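You operate a simulated robot arm through the tools that you are given. There is no shell and no other tool. Be economical: measure what you need, move in short steps, check, and stop when the job is done.

You run a simulated two-armed robot. Do the job below in one go: nothing can be reset, and whatever is moved stays where it is left.

Task
Pack up: stow the hose, drain the tub and nest the empty basins.
Fine: Hose in its holder, purple basin into the blue one, dipper inside it; drain closed again.

Only the result counts: the job must be done as asked and must still hold three seconds after the hand-in. Knocking over, shifting, dropping, spilling or breaking anything else fails it.

Robot
Two 7-joint arms with two-finger parallel grippers on one trunk, on a base that drives. Base frame: it is fixed to the floor where the robot stands at the start and does not move with it; the origin is under the middle of the robot, x ahead of it, y to its left, z up. Lengths are in mm, angles in rad, forces in N, time in s.
The left shoulder is at the start at [70, 163, 1295], the right one opposite. With the tool pointing down near the work surface each hand reaches from about 100 to 820 mm from the robot's upright axis, wherever it stands, measured 20 degrees to its own side. Places, roughly: holder [800, -200, 800]; tub [600, 100, 800]; basin [-2250, -500, 750]; drum tap [800, -100, 1100]. Payload 3.43 kg a hand.
The TCP of each hand is the grasp point between the finger pads, 34 mm short of the fingertips. In the tool frame z runs along the fingers and y along their closing line. The gripper opens to 128 mm. The fingers are 24 mm wide and 12 mm thick; the gripper's body (48 by 130 mm) begins 96 mm behind the TCP.
Orientation is told as [roll, pitch, yaw] about the base's x, y, z axes, in that order, counted from this pose: with the fingers straight down and closing along the base's y, the tool's x points along the base's -x, its y along +y and its z along -z.

Tools
- The arms move only by the tool play_rows. It takes "left_increments", "right_increments" or both (then of equal length, played together; a hand with none holds still); each is a list of rows, each a list of 7 numbers: the turn, a rotation vector about the tool's x, y, z in units of 45 degrees (1.0 is 45 degrees), then the shift along the tool's x, y, z in units of 500 mm (1.0 is 500 mm), then the opening, from 0 (shut) to 1 (fully open). In form: [[wx, wy, wz, tx, ty, tz, gripper], ...]. A call has 1 to 10 rows; each row is the pose to reach, as a shift and turn from the pose commanded when the call began, along the tool's axes at that moment. A call with a number of a shift or a turn outside -1 to 1 is refused whole. A row lasts 0.2 s, in which the tool goes at most 50 mm and 0.15 rad; a call with a longer step from one row to the next is refused whole, and so is a gripper value outside its range. A pose out of reach is approached as far as the arm can. The call stops where the force on the tool passes 90 N (or 10 N more than at its start, if that is more) or the arm is blocked; 0.2 s more then pass. Each finger travels about 153 mm/s and halts on what it meets, pressing with about 27 N; the grip force reading is that of the motor and also rises with nothing between the fingers. The clock runs only during rows and for 0.2 s after the last one: add rows that repeat a pose to give the fingers time. The reply holds the time, the measured pose of the TCP, the force on the tool along the base axes, the opening and the grip force, in the units named above and with some noise.
- Cameras (640 x 400 px; columns grow to the right, rows downward): "scene" is now at [129.6, -18.3, 1509.9]; the picture's right is [-0.14, -0.99, 0.00], its down [-0.77, 0.11, -0.63] and it looks along [0.63, -0.09, -0.77] (base axes); focal length 271 px, centre (320, 200). "left" rides on the left gripper at [76, 11, -160] in its tool frame; the picture's right is [-0.15, 0.99, 0.00], its down [-0.88, -0.13, -0.46] and it looks along [-0.45, -0.07, 0.89] (tool axes); focal length 234 px, centre (320, 200). "right" rides on the right gripper at [76, -11, -160] in its tool frame; the picture's right is [0.15, 0.99, 0.00], its down [-0.88, 0.13, -0.46] and it looks along [-0.45, 0.07, 0.89] (tool axes); focal length 234 px, centre (320, 200). There is no depth. A picture from a camera that has moved, and an enlarged one, comes with that camera's place and axes in the base frame and with its lens. The place of the scene camera against the robot may be out by one fixed shift of up to 18 mm in any direction.
- capture(camera): a new picture of that camera. No time passes.
- lift_body(by): slides the trunk up (or, below 0, down) by that many mm; the arms and the scene camera ride with it, the base frame stays. It gives what a move gives, with no picture.
- base_move(legs): drives the robot by 1 to 6 legs, each [ahead, left, turn to the left] in mm, mm and rad, along the robot's own axes; the way and the turn of a leg run together, so that a leg with both is an arc; at most 1500 mm and 3.142 rad a leg. The arms and the cameras ride along, it lands a little off, and it stops where it bumps. It gives what a move gives.
- head_to(pan, tilt): turns the head with the scene camera to pan (to the left, within 1.501 rad either way) and tilt (down, from -0.506 to 1.204), counted from straight ahead of the robot. It gives what a move gives.
- enlarge(camera, box): a new picture of the part [left, top, right, bottom] of that camera's present view, enlarged. No time passes.
- hand_in(): hands the job in; it is judged then, once.

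Work in short steps. Places have to be worked out from the pictures, the camera data and where the tool is seen: move nearer, look again, correct. Check each grasp and each placing, and mend what went wrong. You have 120 turns and 100 pictures in all, those below and enlarged ones among them. Open the grippers and draw the arms clear of the work before you hand the job in, unless the task says otherwise; then end with one line.

The tools are called as a command line: name --argument value ..., lists and objects as JSON in quotes. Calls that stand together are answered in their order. play_rows: Moves the arms, as the interface text tells. Its arguments: {"type":"object","properties":{"left_increments":{"type":"array"},"right_increments":{"type":"array"}},"required":[]} The other tools are called the same way: lift_body (by) slides the trunk up or down; base_move (legs) drives the base; head_to (pan, tilt) turns the head that bears the scene camera; capture (camera) takes a picture; enlarge (camera, box) takes an enlarged picture of a part of a camera's view; hand_in () hands the job in.

At the start:

```text
t: 0.0
left_position: [555.0, 114.7, 1184.9]
left_tcp_rot: [0.001, 0.0, 0.003]
left_contact_force: [-0.8, 0.2, -1.0]
left_gripper_width: 128.3
left_finger_force: 0.1
right_position: [456.5, -250.2, 1196.1]
right_tcp_rot: [-0.001, -0.002, -0.001]
right_contact_force: [0.7, 0.3, -0.4]
right_gripper_width: 128.1
right_finger_force: 0.0
trunk travel left (down, up): [-775.0, 165.0]
robot x, y, heading: [-1.0, 0.3, 0.002]
head pan, tilt: [-0.145, 0.885]
```

scene: 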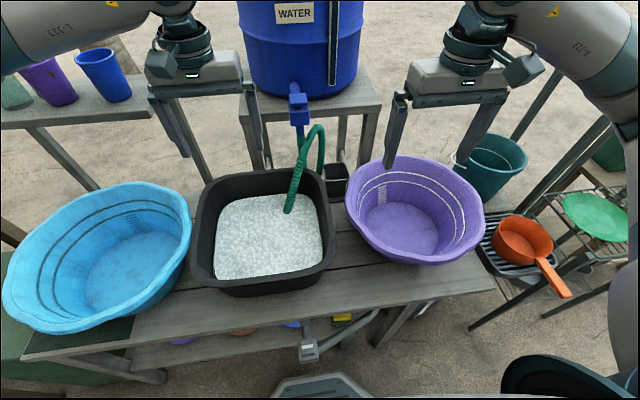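
right: 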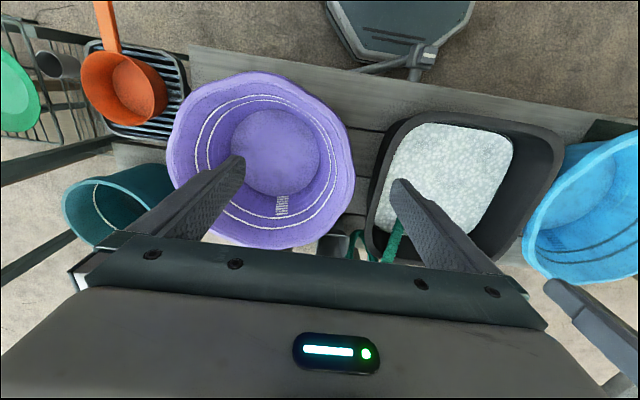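
left: 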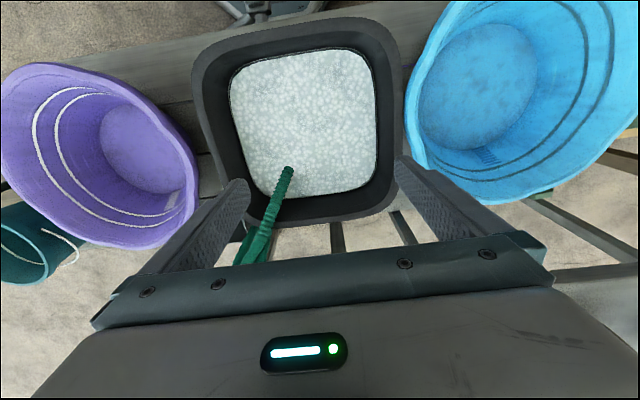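

I'll look closer at the holder/hose region and the drain under the table first.

enlarge --camera "scene" --box '[230, 70, 390, 230]'

enlarge --camera "scene" --box '[130, 280, 450, 400]'

enlarge --camera "scene" --box '[440, 120, 640, 330]'

```text
2.50 times, centred on (310, 150) of scene
camera zoom: at [129.6, -18.3, 1509.9], right [-0.14, -0.99, 0.0], down [-0.77, 0.11, -0.63], along [0.63, -0.09, -0.77], focal length 677 px, centre (345, 325)
```

zoom: 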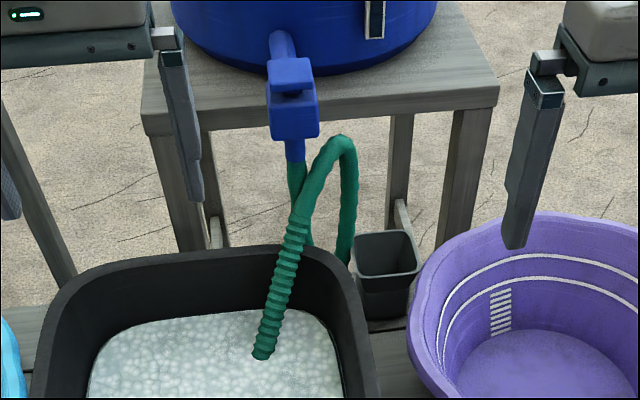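

```text
2.00 times, centred on (290, 340) of scene
camera zoom: at [129.6, -18.3, 1509.9], right [-0.14, -0.99, 0.0], down [-0.77, 0.11, -0.63], along [0.63, -0.09, -0.77], focal length 542 px, centre (380, -80)
```

zoom: 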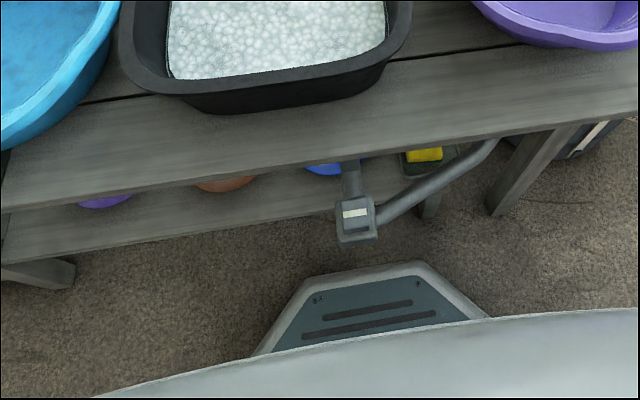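

```text
1.90 times, centred on (540, 225) of scene
camera zoom: at [129.6, -18.3, 1509.9], right [-0.14, -0.99, 0.0], down [-0.77, 0.11, -0.63], along [0.63, -0.09, -0.77], focal length 516 px, centre (-99, 152)
```

zoom: 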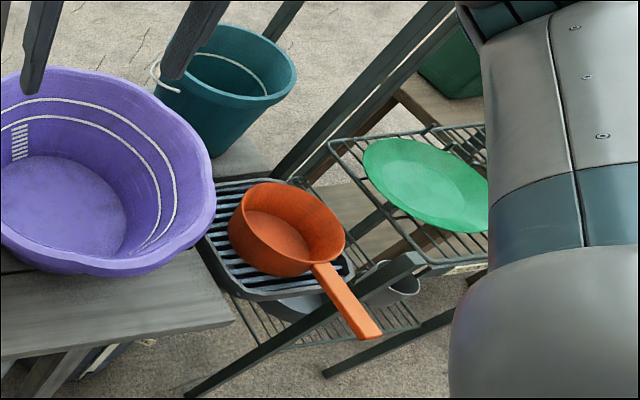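

The drain valve is under the front edge of the tub table. Now I look around, to find what lies behind at [-2250,-500].

head_to --pan -1.5 --tilt 0.4

capture --camera "scene"

head_to --pan 1.5 --tilt 0.4

capture --camera "scene"

```text
t: 1.5
left_position: [556.6, 114.7, 1185.0]
left_tcp_rot: [0.0, 0.0, 0.002]
left_contact_force: [0.2, -0.6, 0.9]
left_gripper_width: 128.0
left_finger_force: 0.0
right_position: [457.3, -249.3, 1197.0]
right_tcp_rot: [-0.002, 0.0, 0.001]
right_contact_force: [-0.2, -0.4, 0.2]
right_gripper_width: 128.2
right_finger_force: 0.0
trunk travel left (down, up): [-775.0, 165.0]
robot x, y, heading: [-3.6, 1.3, 0.004]
head pan, tilt: [-1.499, 0.4]
```

```text
93 pictures are left
camera scene: at [60.7, -99.6, 1551.6], right [-1.0, -0.07, 0.0], down [-0.03, 0.39, -0.92], along [0.07, -0.92, -0.39], focal length 271 px, centre (320, 200)
```

scene: 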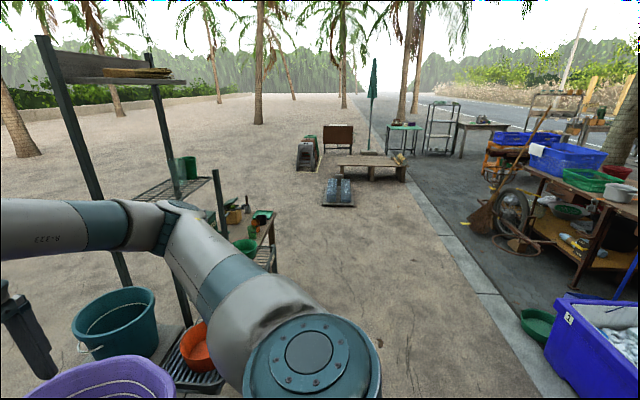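

```text
t: 4.1
left_position: [555.9, 113.6, 1183.7]
left_tcp_rot: [-0.001, 0.0, 0.0]
left_contact_force: [1.0, 0.7, -0.3]
left_gripper_width: 128.0
left_finger_force: 0.1
right_position: [457.8, -249.7, 1195.0]
right_tcp_rot: [0.002, -0.001, 0.002]
right_contact_force: [-0.5, -0.1, -0.2]
right_gripper_width: 128.3
right_finger_force: 0.1
trunk travel left (down, up): [-775.0, 165.0]
robot x, y, heading: [-1.5, 0.1, -0.003]
head pan, tilt: [1.499, 0.4]
```

```text
92 pictures are left
camera scene: at [60.7, 85.1, 1551.7], right [1.0, -0.07, 0.0], down [-0.03, -0.39, -0.92], along [0.07, 0.92, -0.39], focal length 271 px, centre (320, 200)
```

scene: 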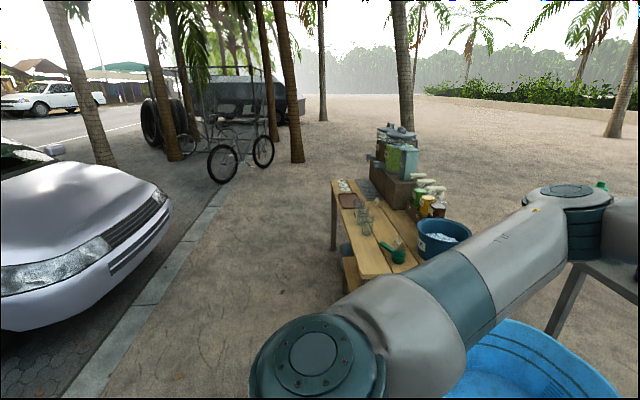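

A closer look at the soap table on the left, then the bench behind on the right.

enlarge --camera "scene" --box '[320, 110, 500, 290]'

head_to --pan -1.5 --tilt 0.4

enlarge --camera "scene" --box '[440, 90, 640, 290]'

head_to --pan 0.0 --tilt 0.7

capture --camera "scene"

```text
2.22 times, centred on (410, 200) of scene
camera zoom: at [60.7, 85.1, 1551.7], right [1.0, -0.07, 0.0], down [-0.03, -0.39, -0.92], along [0.07, 0.92, -0.39], focal length 602 px, centre (120, 200)
```

zoom: 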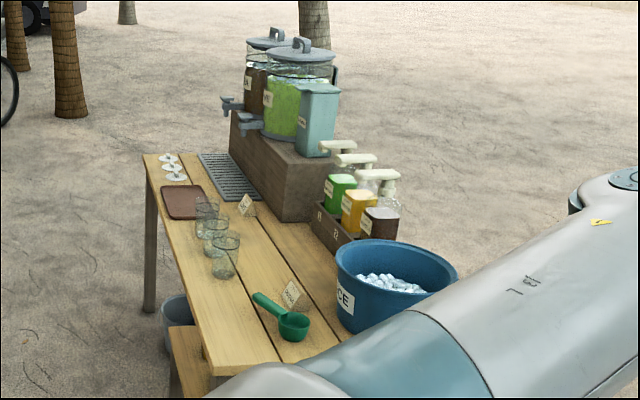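

```text
t: 6.7
left_position: [556.4, 114.1, 1183.5]
left_tcp_rot: [0.0, -0.001, 0.001]
left_contact_force: [0.5, -0.4, -0.2]
left_gripper_width: 128.0
left_finger_force: 0.0
right_position: [457.0, -249.5, 1195.3]
right_tcp_rot: [0.001, 0.0, 0.001]
right_contact_force: [0.6, 0.8, -1.0]
right_gripper_width: 127.9
right_finger_force: 0.0
trunk travel left (down, up): [-775.0, 165.0]
robot x, y, heading: [3.9, -3.1, 0.003]
head pan, tilt: [-1.499, 0.4]
```

```text
2.00 times, centred on (540, 190) of scene
camera zoom: at [60.7, -99.6, 1551.7], right [-1.0, -0.07, 0.0], down [-0.03, 0.39, -0.92], along [0.07, -0.92, -0.39], focal length 542 px, centre (-120, 220)
```

zoom: 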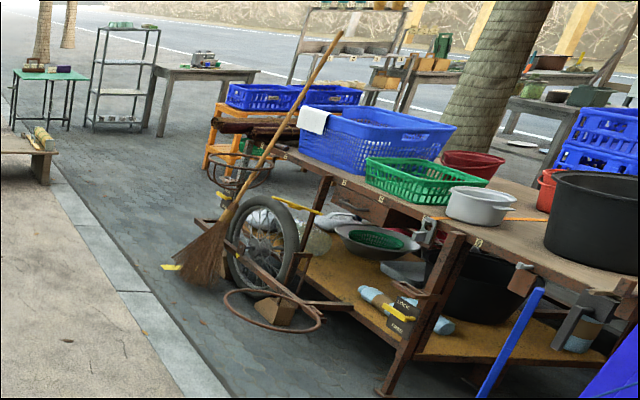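

```text
t: 8.3
left_position: [555.0, 113.7, 1184.6]
left_tcp_rot: [0.002, -0.001, 0.003]
left_contact_force: [0.5, -1.3, 0.0]
left_gripper_width: 127.8
left_finger_force: 0.1
right_position: [457.2, -249.2, 1196.0]
right_tcp_rot: [-0.001, 0.002, 0.001]
right_contact_force: [1.0, -0.1, -0.3]
right_gripper_width: 127.7
right_finger_force: 0.0
trunk travel left (down, up): [-775.0, 165.0]
robot x, y, heading: [2.9, -2.4, 0.0]
head pan, tilt: [0.0, 0.7]
```

```text
89 pictures are left
camera scene: at [138.9, -7.3, 1524.8], right [0.0, -1.0, 0.0], down [-0.64, 0.0, -0.76], along [0.76, 0.0, -0.64], focal length 271 px, centre (320, 200)
```

scene: 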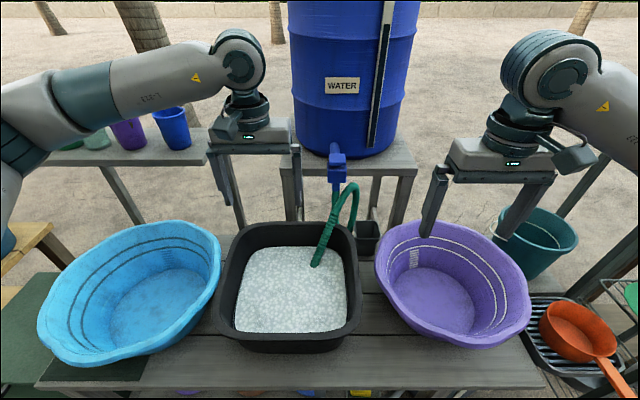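

The packing items are all on the front table; the dipper is the orange one. I'll pitch the right hand 45° forward toward the hose and shift the left hand clear, then triangulate the hose.

play_rows --right_increments '[[0, -0.16, 0, 0.01, 0.06, 0, 1], [0, -0.33, 0, 0.025, 0.12, 0, 1], [0, -0.5, 0, 0.04, 0.18, 0, 1], [0, -0.67, 0, 0.05, 0.24, 0, 1], [0, -0.84, 0, 0.06, 0.3, 0, 1], [0, -1, 0, 0.074, 0.38, 0, 1]]' --left_increments '[[0, 0, 0, 0, 0.07, 0, 1], [0, 0, 0, 0, 0.15, 0, 1], [0, 0, 0, 0, 0.22, 0, 1], [0, 0, 0, 0, 0.3, 0, 1], [0, 0, 0, 0, 0.37, 0, 1], [0, 0, 0, 0, 0.44, 0, 1]]'

capture --camera "right"

capture --camera "scene"

```text
t: 9.7
left_position: [553.2, 338.5, 1182.2]
left_tcp_rot: [-0.003, -0.002, 0.0]
left_contact_force: [-0.9, 1.1, -0.6]
left_gripper_width: 127.9
left_finger_force: 0.1
right_position: [448.9, -23.8, 1209.4]
right_tcp_rot: [-0.006, -0.787, 0.004]
right_contact_force: [-0.3, 1.3, -0.7]
right_gripper_width: 128.1
right_finger_force: 0.0
right hand out of reach, approached as far as the arm can: row 4, 5, 6
trunk travel left (down, up): [-775.0, 165.0]
robot x, y, heading: [-1.8, 0.4, -0.002]
head pan, tilt: [0.0, 0.7]
```

```text
88 pictures are left
camera right: at [284.2, -34.1, 1270.6], right [-0.1, 0.99, -0.11], down [0.3, 0.13, 0.94], along [0.95, 0.06, -0.31], focal length 234 px, centre (320, 200)
```

right: 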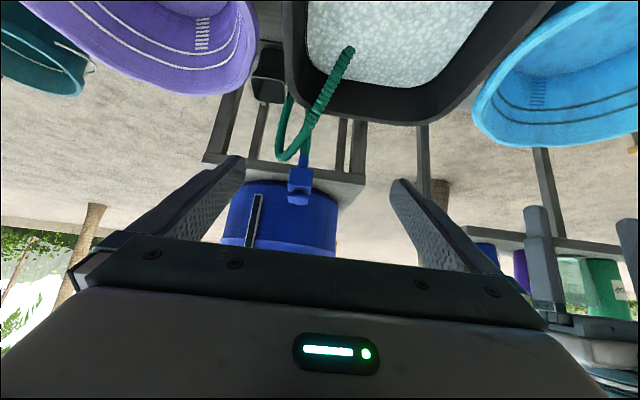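

```text
87 pictures are left
camera scene: at [136.8, -0.9, 1524.9], right [0.0, -1.0, 0.0], down [-0.64, 0.0, -0.77], along [0.77, 0.0, -0.64], focal length 271 px, centre (320, 200)
```

scene: 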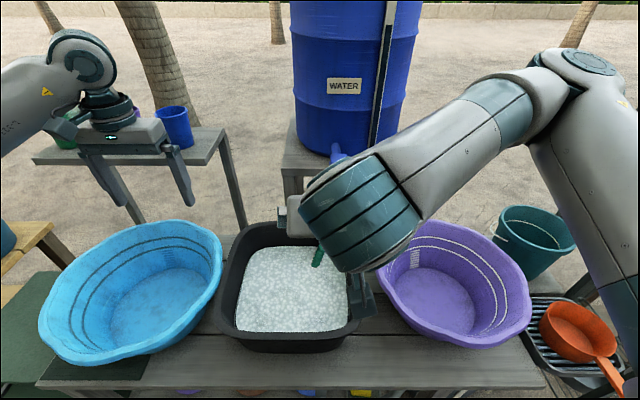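

The hose tip is about (661,20,800), just above the suds. I take the left camera for a second baseline on the hose arch.

enlarge --camera "left" --box '[100, 130, 300, 290]'

enlarge --camera "right" --box '[220, 20, 400, 220]'

```text
2.50 times, centred on (200, 210) of left
camera zoom: at [479.3, 350.2, 1341.2], right [0.15, 0.99, 0.0], down [0.88, -0.13, 0.46], along [0.45, -0.07, -0.89], focal length 585 px, centre (620, 175)
```

zoom: 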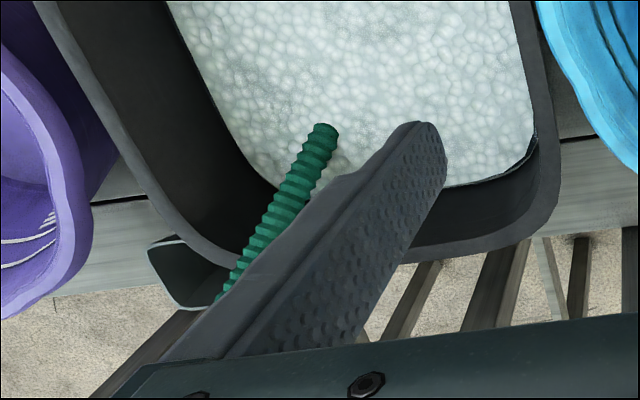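

```text
2.00 times, centred on (310, 120) of right
camera zoom: at [284.2, -34.1, 1270.6], right [-0.1, 0.99, -0.11], down [0.3, 0.13, 0.94], along [0.95, 0.06, -0.31], focal length 468 px, centre (340, 360)
```

zoom: 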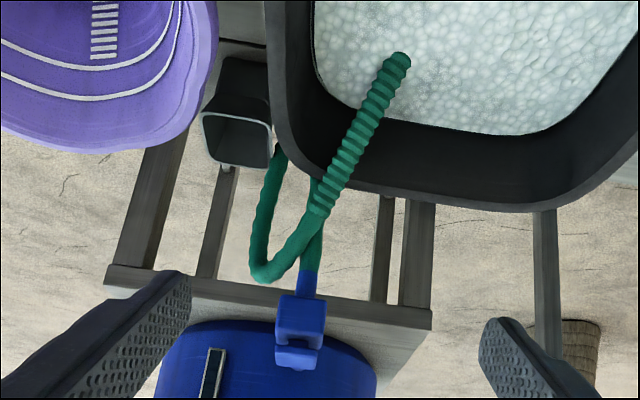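

Tub rim is about z 900; hose ribbed end runs from tip (663,19,791) up to (751,-47,936). I bring the right hand back to vertical above that and half close it.

play_rows --right_increments '[[0, 0.16, 0, -0.015, 0.004, 0.075, 0.8], [0, 0.33, 0, -0.03, 0.009, 0.15, 0.6], [0, 0.5, 0, -0.045, 0.014, 0.225, 0.5], [0, 0.67, 0, -0.06, 0.018, 0.3, 0.5], [0, 0.84, 0, -0.075, 0.023, 0.376, 0.5], [0, 1, 0, -0.088, 0.028, 0.452, 0.5]]'

capture --camera "right"

```text
t: 11.1
left_position: [555.6, 334.2, 1183.1]
left_tcp_rot: [-0.002, 0.002, 0.0]
left_contact_force: [0.4, 1.1, -0.7]
left_gripper_width: 127.9
left_finger_force: 0.1
right_position: [645.2, -15.3, 1079.6]
right_tcp_rot: [-0.001, 0.003, 0.001]
right_contact_force: [1.7, -0.2, -0.5]
right_gripper_width: 64.0
right_finger_force: 0.1
trunk travel left (down, up): [-775.0, 165.0]
robot x, y, heading: [0.3, 2.8, -0.0]
head pan, tilt: [0.0, 0.7]
```

```text
84 pictures are left
camera right: at [570.6, -26.2, 1241.6], right [-0.15, 0.99, 0.0], down [0.88, 0.13, 0.45], along [0.45, 0.07, -0.89], focal length 234 px, centre (320, 200)
```

right: 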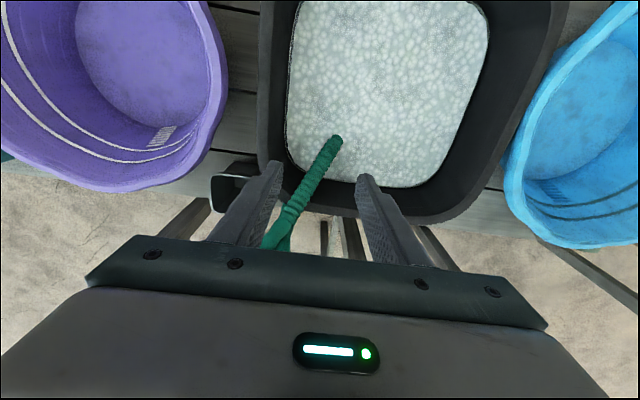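

Tip confirmed at (663,22,791). I yaw −25° and descend around the hose at (697,−7,852).

play_rows --right_increments '[[0, 0, 0.14, -0.026, 0.004, 0.06, 0.5], [0, 0, 0.28, -0.052, 0.008, 0.12, 0.5], [0, 0, 0.42, -0.078, 0.012, 0.18, 0.5], [0, 0, 0.556, -0.104, 0.016, 0.24, 0.5], [0, 0, 0.556, -0.104, 0.016, 0.28, 0.5], [0, 0, 0.556, -0.104, 0.016, 0.32, 0.5], [0, 0, 0.556, -0.104, 0.016, 0.36, 0.5]]'

capture --camera "right"

capture --camera "scene"

```text
t: 12.7
left_position: [556.5, 334.1, 1183.1]
left_tcp_rot: [-0.002, -0.001, 0.002]
left_contact_force: [0.5, 0.2, -0.4]
left_gripper_width: 128.1
left_finger_force: 0.1
right_position: [696.0, -4.6, 900.2]
right_tcp_rot: [0.0, 0.0, -0.438]
right_contact_force: [-0.4, -0.2, 0.5]
right_gripper_width: 63.9
right_finger_force: 0.0
trunk travel left (down, up): [-775.0, 165.0]
robot x, y, heading: [0.6, -1.4, -0.003]
head pan, tilt: [0.0, 0.7]
```

```text
83 pictures are left
camera right: at [622.7, 17.2, 1062.4], right [0.29, 0.96, 0.0], down [0.85, -0.25, 0.45], along [0.44, -0.13, -0.89], focal length 234 px, centre (320, 200)
```

right: 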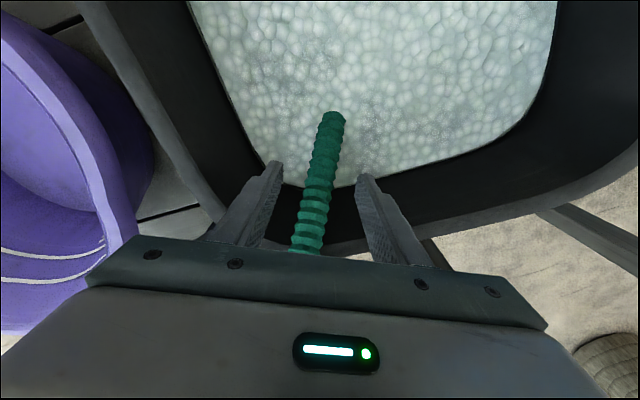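

```text
82 pictures are left
camera scene: at [139.7, -6.8, 1524.7], right [0.0, -1.0, 0.0], down [-0.64, 0.0, -0.76], along [0.76, 0.0, -0.64], focal length 271 px, centre (320, 200)
```

scene: 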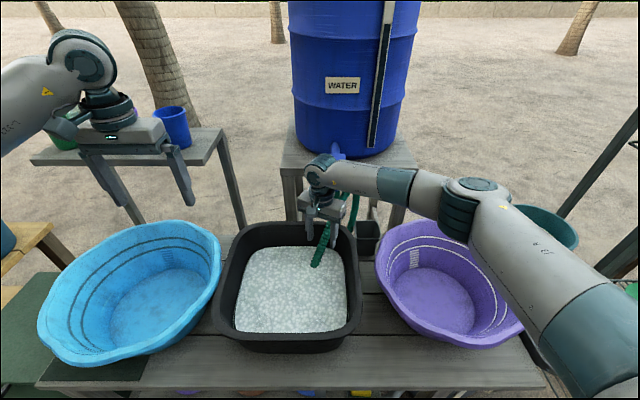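

The hose runs between the fingers. Descend 45 mm and close.

play_rows --right_increments '[[0, 0, 0, 0, 0, 0.045, 0.5], [0, 0, 0, 0, 0, 0.09, 0.5], [0, 0, 0, 0, 0, 0.09, 0.2], [0, 0, 0, 0, 0, 0.09, 0], [0, 0, 0, 0, 0, 0.09, 0], [0, 0, 0, 0, 0, 0.09, 0]]'

capture --camera "right"

```text
t: 14.1
left_position: [553.6, 333.3, 1183.6]
left_tcp_rot: [0.0, 0.0, 0.003]
left_contact_force: [0.2, 0.7, -0.7]
left_gripper_width: 127.9
left_finger_force: 0.0
right_position: [696.6, -4.1, 856.3]
right_tcp_rot: [0.001, -0.001, -0.435]
right_contact_force: [-3.7, -2.6, 2.6]
right_gripper_width: 27.7
right_finger_force: 27.1
trunk travel left (down, up): [-775.0, 165.0]
robot x, y, heading: [-1.7, -0.2, -0.001]
head pan, tilt: [0.0, 0.7]
```

```text
81 pictures are left
camera right: at [623.0, 17.4, 1018.0], right [0.29, 0.96, 0.0], down [0.85, -0.25, 0.46], along [0.44, -0.13, -0.89], focal length 234 px, centre (320, 200)
```

right: 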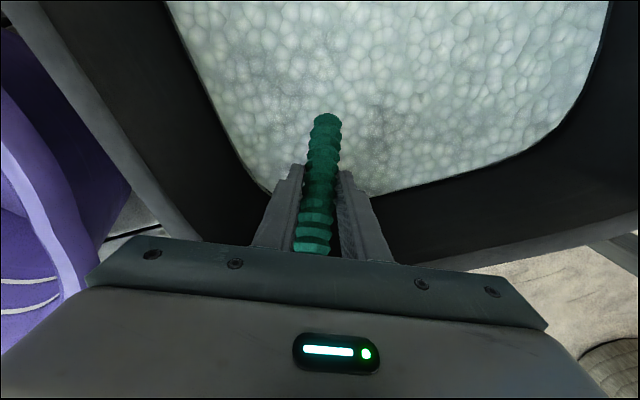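

Hose held (27.7 mm). I lift it out above the tub rim and tip the hand so the end hangs vertical.

play_rows --right_increments '[[0, 0, 0, 0, 0, -0.08, 0], [0, 0, 0, 0, 0, -0.16, 0], [0, -0.15, 0, 0, 0, -0.24, 0], [0, -0.32, 0, 0, 0, -0.3, 0], [0, -0.5, 0, 0, 0, -0.31, 0], [0, -0.66, 0, 0, 0, -0.31, 0], [0, -0.82, 0, 0, 0, -0.31, 0]]'

capture --camera "right"

enlarge --camera "scene" --box '[240, 120, 440, 280]'

```text
t: 15.7
left_position: [553.8, 334.9, 1184.1]
left_tcp_rot: [0.0, -0.001, 0.002]
left_contact_force: [0.2, -0.6, -0.3]
left_gripper_width: 128.1
left_finger_force: 0.1
right_position: [694.7, -4.0, 1011.5]
right_tcp_rot: [0.002, -0.646, -0.439]
right_contact_force: [0.6, 0.2, -2.2]
right_gripper_width: 27.3
right_finger_force: 27.2
trunk travel left (down, up): [-775.0, 165.0]
robot x, y, heading: [1.3, -2.4, 0.004]
head pan, tilt: [0.0, 0.7]
```

```text
80 pictures are left
camera right: at [549.8, 52.0, 1095.4], right [0.31, 0.95, -0.09], down [0.44, -0.06, 0.89], along [0.84, -0.32, -0.44], focal length 234 px, centre (320, 200)
```

right: 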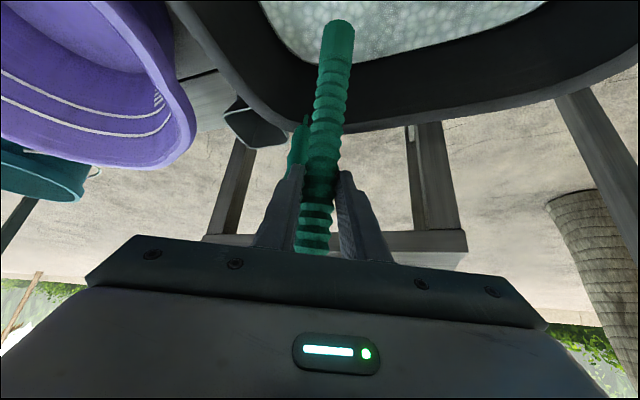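

```text
2.50 times, centred on (340, 200) of scene
camera zoom: at [138.2, -6.5, 1524.9], right [0.0, -1.0, 0.0], down [-0.64, 0.0, -0.77], along [0.77, 0.0, -0.64], focal length 677 px, centre (270, 200)
```

zoom: 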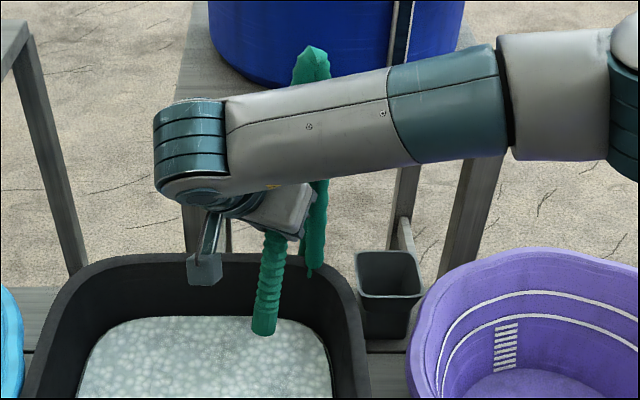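

The hose reaches ~180 mm below the TCP (its end was submerged). I lift 110 mm more, then swing right to y −174 and yaw straight.

play_rows --right_increments '[[0, 0, 0, -0.044, 0, -0.059, 0], [0, 0, 0, -0.088, 0, -0.118, 0], [0, 0, 0, -0.132, 0, -0.176, 0], [-0.084, 0, -0.111, -0.161, -0.077, -0.154, 0], [-0.168, 0, -0.223, -0.19, -0.154, -0.132, 0], [-0.253, 0, -0.335, -0.218, -0.231, -0.11, 0], [-0.337, 0, -0.446, -0.247, -0.308, -0.089, 0]]'

capture --camera "right"

capture --camera "scene"

```text
t: 17.3
left_position: [553.0, 329.9, 1184.8]
left_tcp_rot: [0.003, 0.0, 0.004]
left_contact_force: [0.5, 0.0, -0.2]
left_gripper_width: 127.7
left_finger_force: 0.0
right_position: [693.4, -179.2, 1122.5]
right_tcp_rot: [0.005, -0.643, 0.002]
right_contact_force: [-0.6, -0.9, -1.0]
right_gripper_width: 27.2
right_finger_force: 26.9
trunk travel left (down, up): [-775.0, 165.0]
robot x, y, heading: [-0.7, -0.7, -0.003]
head pan, tilt: [0.0, 0.7]
```

```text
78 pictures are left
camera right: at [537.5, -191.7, 1206.2], right [-0.12, 0.99, -0.08], down [0.43, 0.13, 0.89], along [0.89, 0.07, -0.44], focal length 234 px, centre (320, 200)
```

right: 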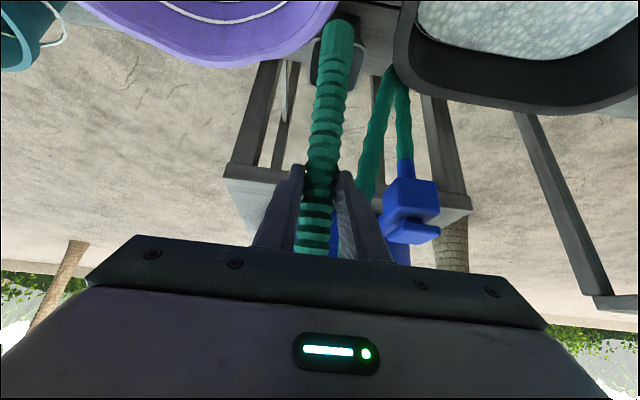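

```text
77 pictures are left
camera scene: at [138.2, -11.5, 1524.9], right [0.0, -1.0, 0.0], down [-0.64, 0.0, -0.77], along [0.77, 0.0, -0.64], focal length 271 px, centre (320, 200)
```

scene: 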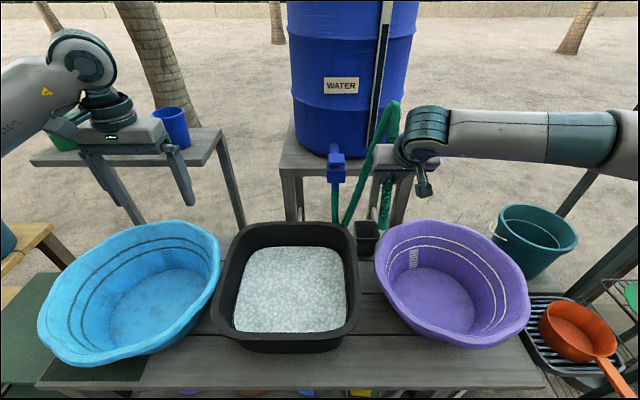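

I need a precise look at the holder opening and the tip.

enlarge --camera "right" --box '[260, 0, 420, 110]'

enlarge --camera "scene" --box '[330, 160, 440, 270]'

```text
3.64 times, centred on (340, 55) of right
camera zoom: at [537.5, -191.7, 1206.2], right [-0.12, 0.99, -0.08], down [0.43, 0.13, 0.89], along [0.89, 0.07, -0.44], focal length 852 px, centre (247, 727)
```

zoom: 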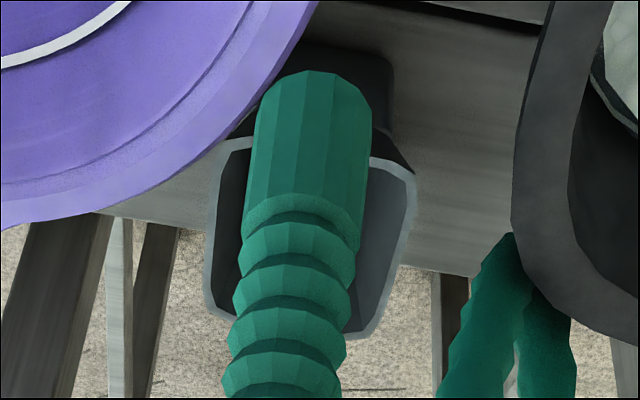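

```text
3.64 times, centred on (385, 215) of scene
camera zoom: at [138.2, -11.5, 1524.9], right [0.0, -1.0, 0.0], down [-0.64, 0.0, -0.77], along [0.77, 0.0, -0.64], focal length 984 px, centre (84, 146)
```

zoom: 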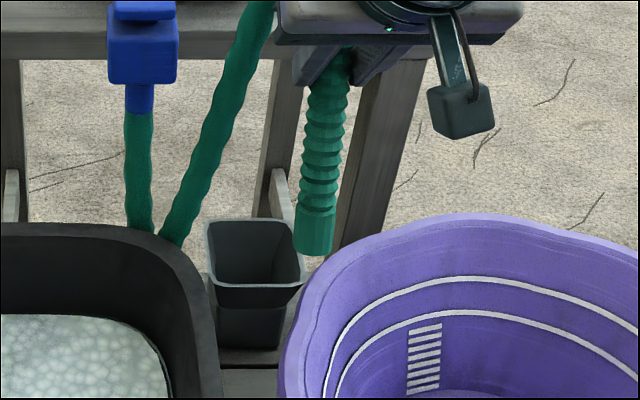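

Holder opening is about (788,−165,835), the tip at (642,−181,996). I move forward at height, straighten the pitch a bit, then lower until the tip is just above the opening.

play_rows --right_increments '[[0, -0.106, 0, -0.054, 0.01, 0.05, 0], [0, -0.212, 0, -0.108, 0.02, 0.1, 0], [0, -0.318, 0, -0.162, 0.03, 0.151, 0], [0, -0.318, 0, -0.124, 0.03, 0.2, 0], [0, -0.318, 0, -0.087, 0.03, 0.25, 0], [0, -0.318, 0, -0.05, 0.03, 0.3, 0]]'

enlarge --camera "right" --box '[240, 0, 420, 180]'

enlarge --camera "scene" --box '[310, 160, 440, 290]'

```text
t: 18.7
left_position: [555.4, 333.8, 1182.9]
left_tcp_rot: [-0.001, 0.002, 0.002]
left_contact_force: [-0.6, -0.4, 0.8]
left_gripper_width: 128.0
left_finger_force: 0.1
right_position: [809.0, -158.9, 1014.3]
right_tcp_rot: [0.001, -0.894, 0.001]
right_contact_force: [0.5, 0.6, -2.3]
right_gripper_width: 27.2
right_finger_force: 27.2
trunk travel left (down, up): [-775.0, 165.0]
robot x, y, heading: [0.5, 2.2, 0.004]
head pan, tilt: [0.0, 0.7]
```

```text
2.22 times, centred on (330, 90) of right
camera zoom: at [636.9, -170.5, 1057.3], right [-0.09, 0.99, -0.11], down [0.2, 0.13, 0.97], along [0.98, 0.07, -0.21], focal length 520 px, centre (298, 444)
```

zoom: 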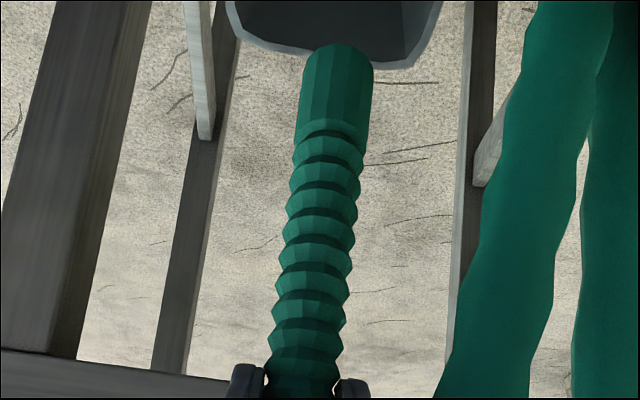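

```text
3.08 times, centred on (375, 225) of scene
camera zoom: at [140.2, -6.9, 1524.7], right [0.0, -1.0, 0.0], down [-0.65, 0.0, -0.76], along [0.76, 0.0, -0.65], focal length 833 px, centre (151, 123)
```

zoom: 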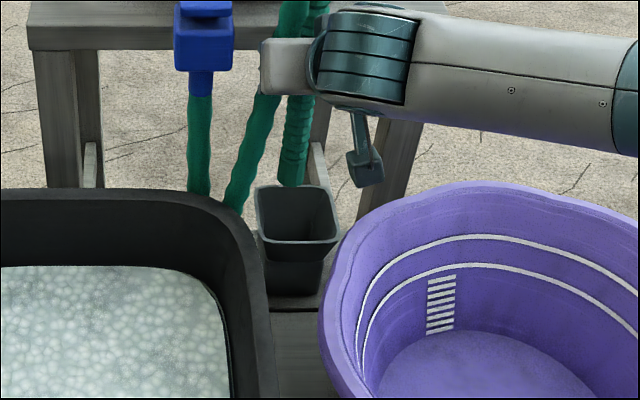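

Tip (803,−160,862) is ~24 mm too far ahead of the opening's centre (~778). I pull back, then lower 60 mm.

play_rows --right_increments '[[0, 0, 0, 0.03, -0.006, -0.037, 0], [0, 0, 0, 0.03, -0.006, -0.037, 0], [0, 0, 0, 0.061, -0.006, -0.012, 0], [0, 0, 0, 0.092, -0.006, 0.013, 0], [0, 0, 0, 0.124, -0.006, 0.038, 0]]'

capture --camera "right"

enlarge --camera "scene" --box '[310, 160, 440, 290]'

```text
t: 19.9
left_position: [555.1, 333.8, 1184.1]
left_tcp_rot: [-0.001, 0.002, 0.002]
left_contact_force: [0.5, -1.1, -0.4]
left_gripper_width: 128.1
left_finger_force: 0.1
right_position: [782.3, -163.4, 954.9]
right_tcp_rot: [0.004, -0.894, 0.001]
right_contact_force: [0.8, -0.1, -2.4]
right_gripper_width: 27.2
right_finger_force: 27.5
trunk travel left (down, up): [-775.0, 165.0]
robot x, y, heading: [-2.7, 0.1, 0.004]
head pan, tilt: [0.0, 0.7]
```

```text
72 pictures are left
camera right: at [611.4, -174.1, 997.3], right [-0.09, 0.99, -0.11], down [0.2, 0.13, 0.97], along [0.98, 0.07, -0.21], focal length 234 px, centre (320, 200)
```

right: 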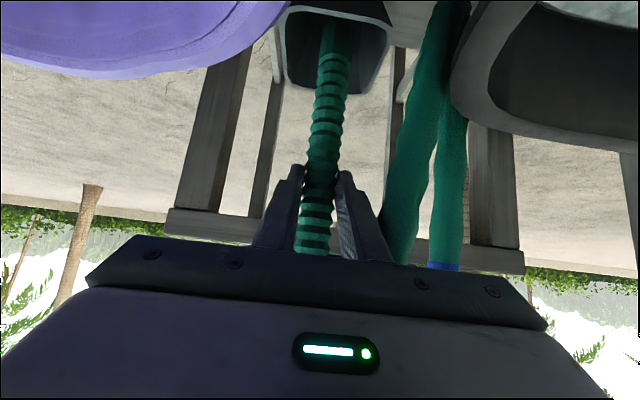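

```text
3.08 times, centred on (375, 225) of scene
camera zoom: at [140.0, -7.0, 1524.7], right [0.0, -1.0, 0.0], down [-0.64, 0.0, -0.76], along [0.76, 0.0, -0.64], focal length 833 px, centre (151, 123)
```

zoom: 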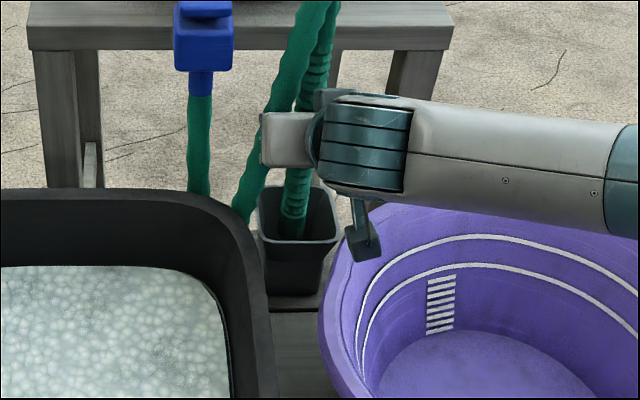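

The hose end is in the holder. I lower another 35 mm, watching the force since the hand's underside nears the purple rim.

play_rows --right_increments '[[0, 0, 0, 0.0275, 0.005, 0.022, 0], [0, 0, 0, 0.055, 0.01, 0.044, 0], [0, 0, 0, 0.055, 0.01, 0.044, 0]]'

capture --camera "right"

capture --camera "left"

```text
t: 20.7
left_position: [554.6, 332.2, 1183.6]
left_tcp_rot: [0.001, 0.0, 0.002]
left_contact_force: [0.3, 0.1, 0.0]
left_gripper_width: 128.0
left_finger_force: 0.1
right_position: [781.4, -156.2, 920.8]
right_tcp_rot: [0.003, -0.893, -0.001]
right_contact_force: [-0.2, -1.2, -1.4]
right_gripper_width: 27.1
right_finger_force: 26.7
trunk travel left (down, up): [-775.0, 165.0]
robot x, y, heading: [1.0, -2.5, 0.002]
head pan, tilt: [0.0, 0.7]
```

```text
70 pictures are left
camera right: at [611.3, -169.2, 963.1], right [-0.09, 0.99, -0.11], down [0.2, 0.13, 0.97], along [0.98, 0.07, -0.21], focal length 234 px, centre (320, 200)
```

right: 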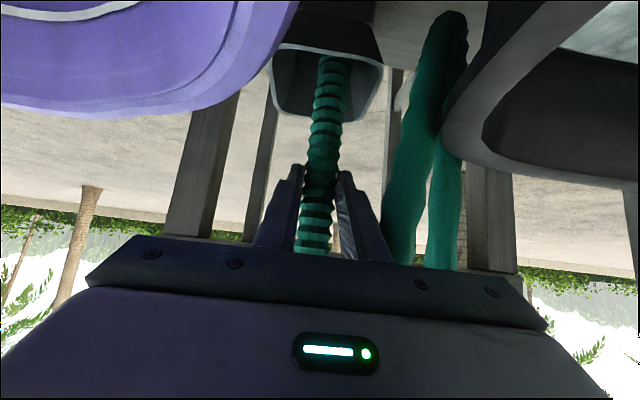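

```text
69 pictures are left
camera left: at [480.9, 344.3, 1342.2], right [0.15, 0.99, 0.0], down [0.88, -0.13, 0.46], along [0.45, -0.07, -0.89], focal length 234 px, centre (320, 200)
```

left: 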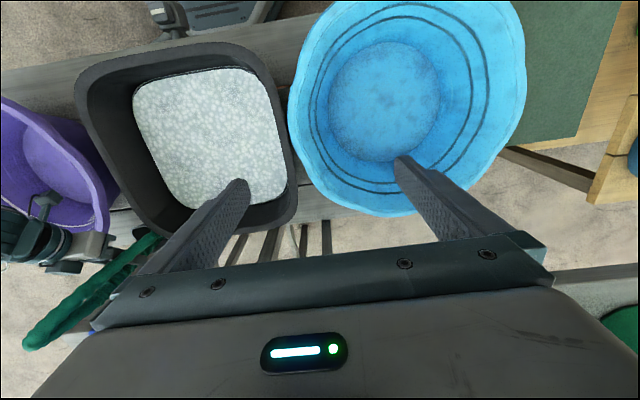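

Deep enough, little force. Release and withdraw along the fingers.

play_rows --right_increments '[[0, 0, 0, 0, 0, 0, 0.3], [0, 0, 0, 0, 0, 0, 0.5], [0, 0, 0, 0, 0, 0, 0.5], [0, 0, 0, 0, 0, -0.06, 0.5], [0, 0, 0, 0, 0, -0.13, 0.5], [0, 0, 0, 0, 0, -0.21, 0.5], [0, 0, 0, 0, 0, -0.29, 0.5], [0, 0, 0, 0, 0, -0.37, 0.5]]'

capture --camera "right"

capture --camera "scene"

```text
t: 22.5
left_position: [554.0, 332.9, 1183.7]
left_tcp_rot: [-0.002, 0.001, 0.003]
left_contact_force: [-0.2, 0.4, 0.3]
left_gripper_width: 127.8
left_finger_force: 0.1
right_position: [638.5, -159.8, 1036.0]
right_tcp_rot: [0.002, -0.894, 0.0]
right_contact_force: [0.3, -0.5, 0.7]
right_gripper_width: 64.0
right_finger_force: 0.0
trunk travel left (down, up): [-775.0, 165.0]
robot x, y, heading: [0.8, 3.7, 0.005]
head pan, tilt: [0.0, 0.7]
```

```text
68 pictures are left
camera right: at [467.4, -171.3, 1078.1], right [-0.09, 0.99, -0.11], down [0.2, 0.13, 0.97], along [0.98, 0.07, -0.21], focal length 234 px, centre (320, 200)
```

right: 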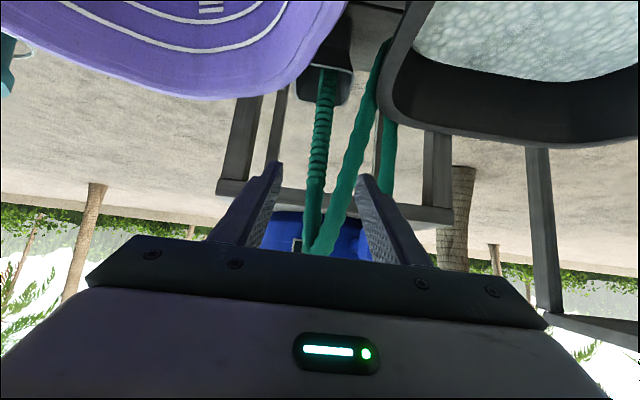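

```text
67 pictures are left
camera scene: at [137.8, -7.3, 1524.9], right [0.0, -1.0, 0.0], down [-0.64, 0.0, -0.77], along [0.77, 0.0, -0.64], focal length 271 px, centre (320, 200)
```

scene: 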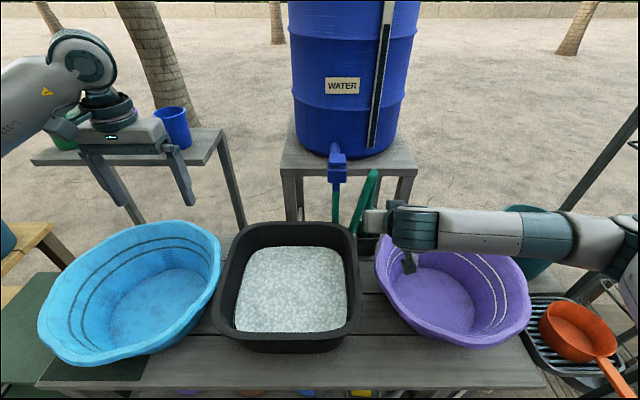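

The hose sits in the holder. Now the drain: I back off 350 mm and look down at the valve.

base_move --legs '[[-350, 0, 0]]'

head_to --pan 0.0 --tilt 0.95

capture --camera "scene"

```text
t: 24.8
left_position: [208.7, 335.0, 1183.4]
left_tcp_rot: [0.001, 0.0, 0.002]
left_contact_force: [0.0, -0.1, 0.4]
left_gripper_width: 128.1
left_finger_force: 0.1
right_position: [294.4, -158.4, 1034.4]
right_tcp_rot: [0.001, -0.894, 0.004]
right_contact_force: [-0.3, 0.9, 0.4]
right_gripper_width: 64.1
right_finger_force: 0.0
trunk travel left (down, up): [-775.0, 165.0]
robot x, y, heading: [-347.9, -0.3, 0.001]
head pan, tilt: [0.0, 0.7]
```

```text
t: 25.5
left_position: [207.0, 334.3, 1182.9]
left_tcp_rot: [0.0, 0.0, 0.001]
left_contact_force: [0.0, 0.1, -0.8]
left_gripper_width: 127.9
left_finger_force: 0.1
right_position: [295.4, -159.2, 1033.9]
right_tcp_rot: [0.002, -0.894, 0.004]
right_contact_force: [0.6, -1.0, -0.4]
right_gripper_width: 63.9
right_finger_force: 0.1
trunk travel left (down, up): [-775.0, 165.0]
robot x, y, heading: [-347.5, -1.7, 0.002]
head pan, tilt: [0.0, 0.949]
```

```text
66 pictures are left
camera scene: at [-220.0, -7.4, 1505.1], right [0.0, -1.0, 0.0], down [-0.81, 0.0, -0.58], along [0.58, 0.0, -0.81], focal length 271 px, centre (320, 200)
```

scene: 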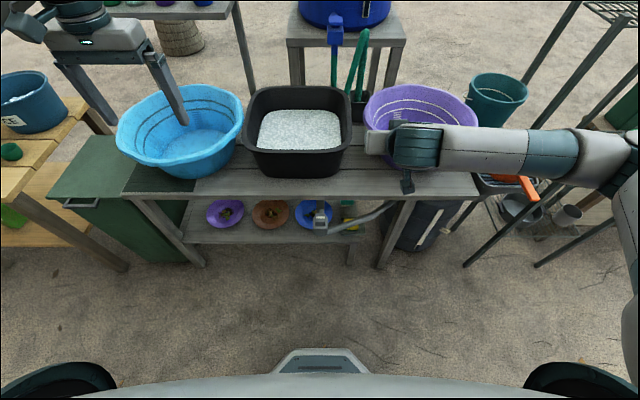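

Enlarge the valve.

enlarge --camera "scene" --box '[280, 170, 420, 270]'

capture --camera "right"

```text
4.00 times, centred on (350, 220) of scene
camera zoom: at [-220.0, -7.4, 1505.1], right [0.0, -1.0, 0.0], down [-0.81, 0.0, -0.58], along [0.58, 0.0, -0.81], focal length 1083 px, centre (200, 120)
```

zoom: 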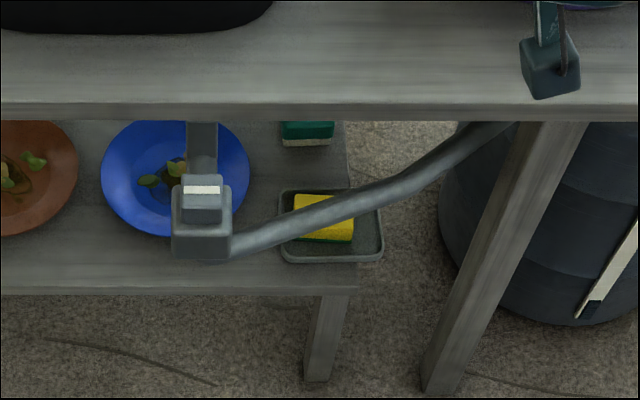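

```text
64 pictures are left
camera right: at [122.7, -170.3, 1077.7], right [-0.1, 0.99, -0.11], down [0.2, 0.13, 0.97], along [0.98, 0.07, -0.21], focal length 234 px, centre (320, 200)
```

right: 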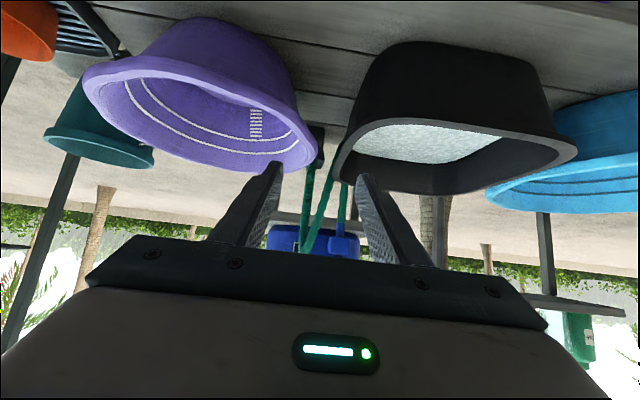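

The valve is a box with a striped knob on top, in front of the table edge at roughly (290,0,~680). I bring the right hand back upright in front of it for a close look.

play_rows --right_increments '[[0, 0.17, 0, 0.025, 0.033, -0.014, 0.5], [0, 0.34, 0, 0.05, 0.066, -0.028, 0.5], [0, 0.51, 0, 0.075, 0.1, -0.042, 0.5], [0, 0.68, 0, 0.1, 0.133, -0.056, 0.5], [0, 0.85, 0, 0.125, 0.166, -0.07, 0.5], [0, 1, 0, 0.153, 0.2, -0.082, 0.5]]'

capture --camera "right"

```text
t: 26.9
left_position: [208.1, 335.2, 1183.4]
left_tcp_rot: [-0.002, 0.001, 0.003]
left_contact_force: [0.0, 0.1, -0.5]
left_gripper_width: 128.0
left_finger_force: 0.0
right_position: [214.6, -56.5, 1000.8]
right_tcp_rot: [0.0, -0.106, 0.005]
right_contact_force: [-0.1, -0.3, -0.5]
right_gripper_width: 64.0
right_finger_force: 0.1
trunk travel left (down, up): [-775.0, 165.0]
robot x, y, heading: [-346.5, -1.6, 0.004]
head pan, tilt: [0.0, 0.949]
```

```text
63 pictures are left
camera right: at [123.0, -68.4, 1153.4], right [-0.15, 0.99, -0.01], down [0.83, 0.13, 0.55], along [0.54, 0.07, -0.84], focal length 234 px, centre (320, 200)
```

right: 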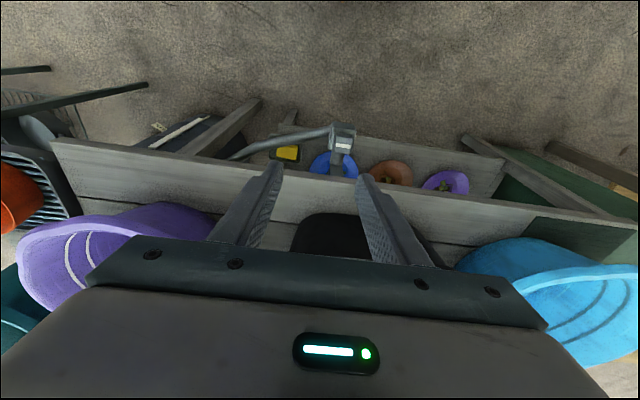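

enlarge --camera "right" --box '[300, 110, 390, 180]'

```text
5.71 times, centred on (345, 145) of right
camera zoom: at [123.0, -68.4, 1153.4], right [-0.15, 0.99, -0.01], down [0.83, 0.13, 0.55], along [0.54, 0.07, -0.84], focal length 1338 px, centre (177, 514)
```

zoom: 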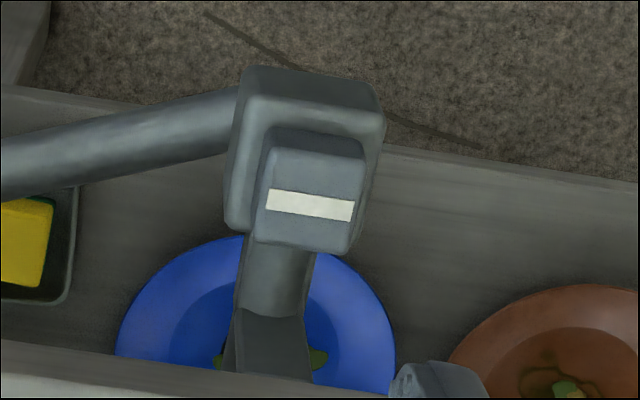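

Knob centre about (290,1,663), ~35 mm wide, stripe along y. I bring the right hand upright above it at z 760.

play_rows --right_increments '[[0, 0.022, 0, -0.016, 0.019, 0.082, 0.5], [0, 0.045, 0, -0.033, 0.038, 0.164, 0.5], [0, 0.067, 0, -0.049, 0.057, 0.246, 0.5], [0, 0.09, 0, -0.065, 0.077, 0.328, 0.5], [0, 0.112, 0, -0.082, 0.096, 0.41, 0.5], [0, 0.135, 0, -0.098, 0.115, 0.48, 0.5]]'

capture --camera "right"

enlarge --camera "scene" --box '[260, 140, 420, 260]'

```text
t: 28.3
left_position: [209.6, 334.3, 1183.9]
left_tcp_rot: [-0.002, 0.001, 0.004]
left_contact_force: [-0.1, 0.4, -0.2]
left_gripper_width: 128.0
left_finger_force: 0.0
right_position: [288.9, -0.4, 766.7]
right_tcp_rot: [0.002, -0.003, 0.007]
right_contact_force: [0.9, -0.5, -0.4]
right_gripper_width: 64.0
right_finger_force: 0.1
trunk travel left (down, up): [-775.0, 165.0]
robot x, y, heading: [-346.9, 0.4, 0.005]
head pan, tilt: [0.0, 0.949]
```

```text
61 pictures are left
camera right: at [213.8, -12.8, 927.8], right [-0.15, 0.99, 0.0], down [0.88, 0.14, 0.46], along [0.45, 0.07, -0.89], focal length 234 px, centre (320, 200)
```

right: 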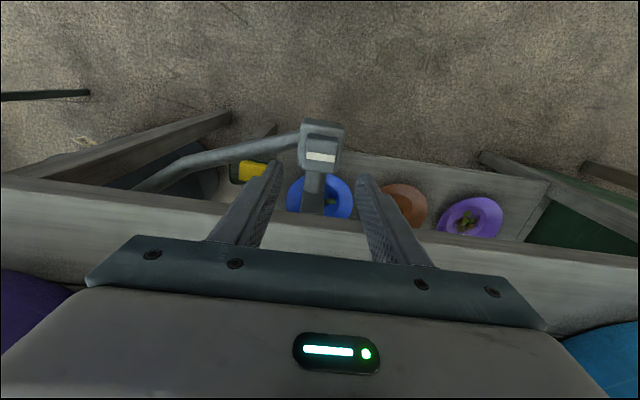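

```text
3.33 times, centred on (340, 200) of scene
camera zoom: at [-218.8, -6.4, 1505.0], right [0.0, -1.0, 0.0], down [-0.81, 0.0, -0.58], along [0.58, 0.0, -0.81], focal length 902 px, centre (253, 200)
```

zoom: 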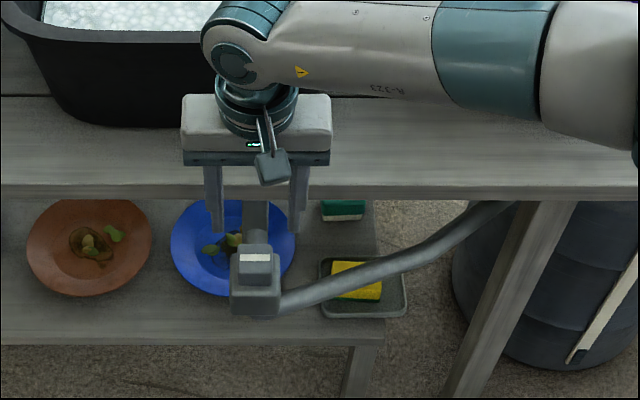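

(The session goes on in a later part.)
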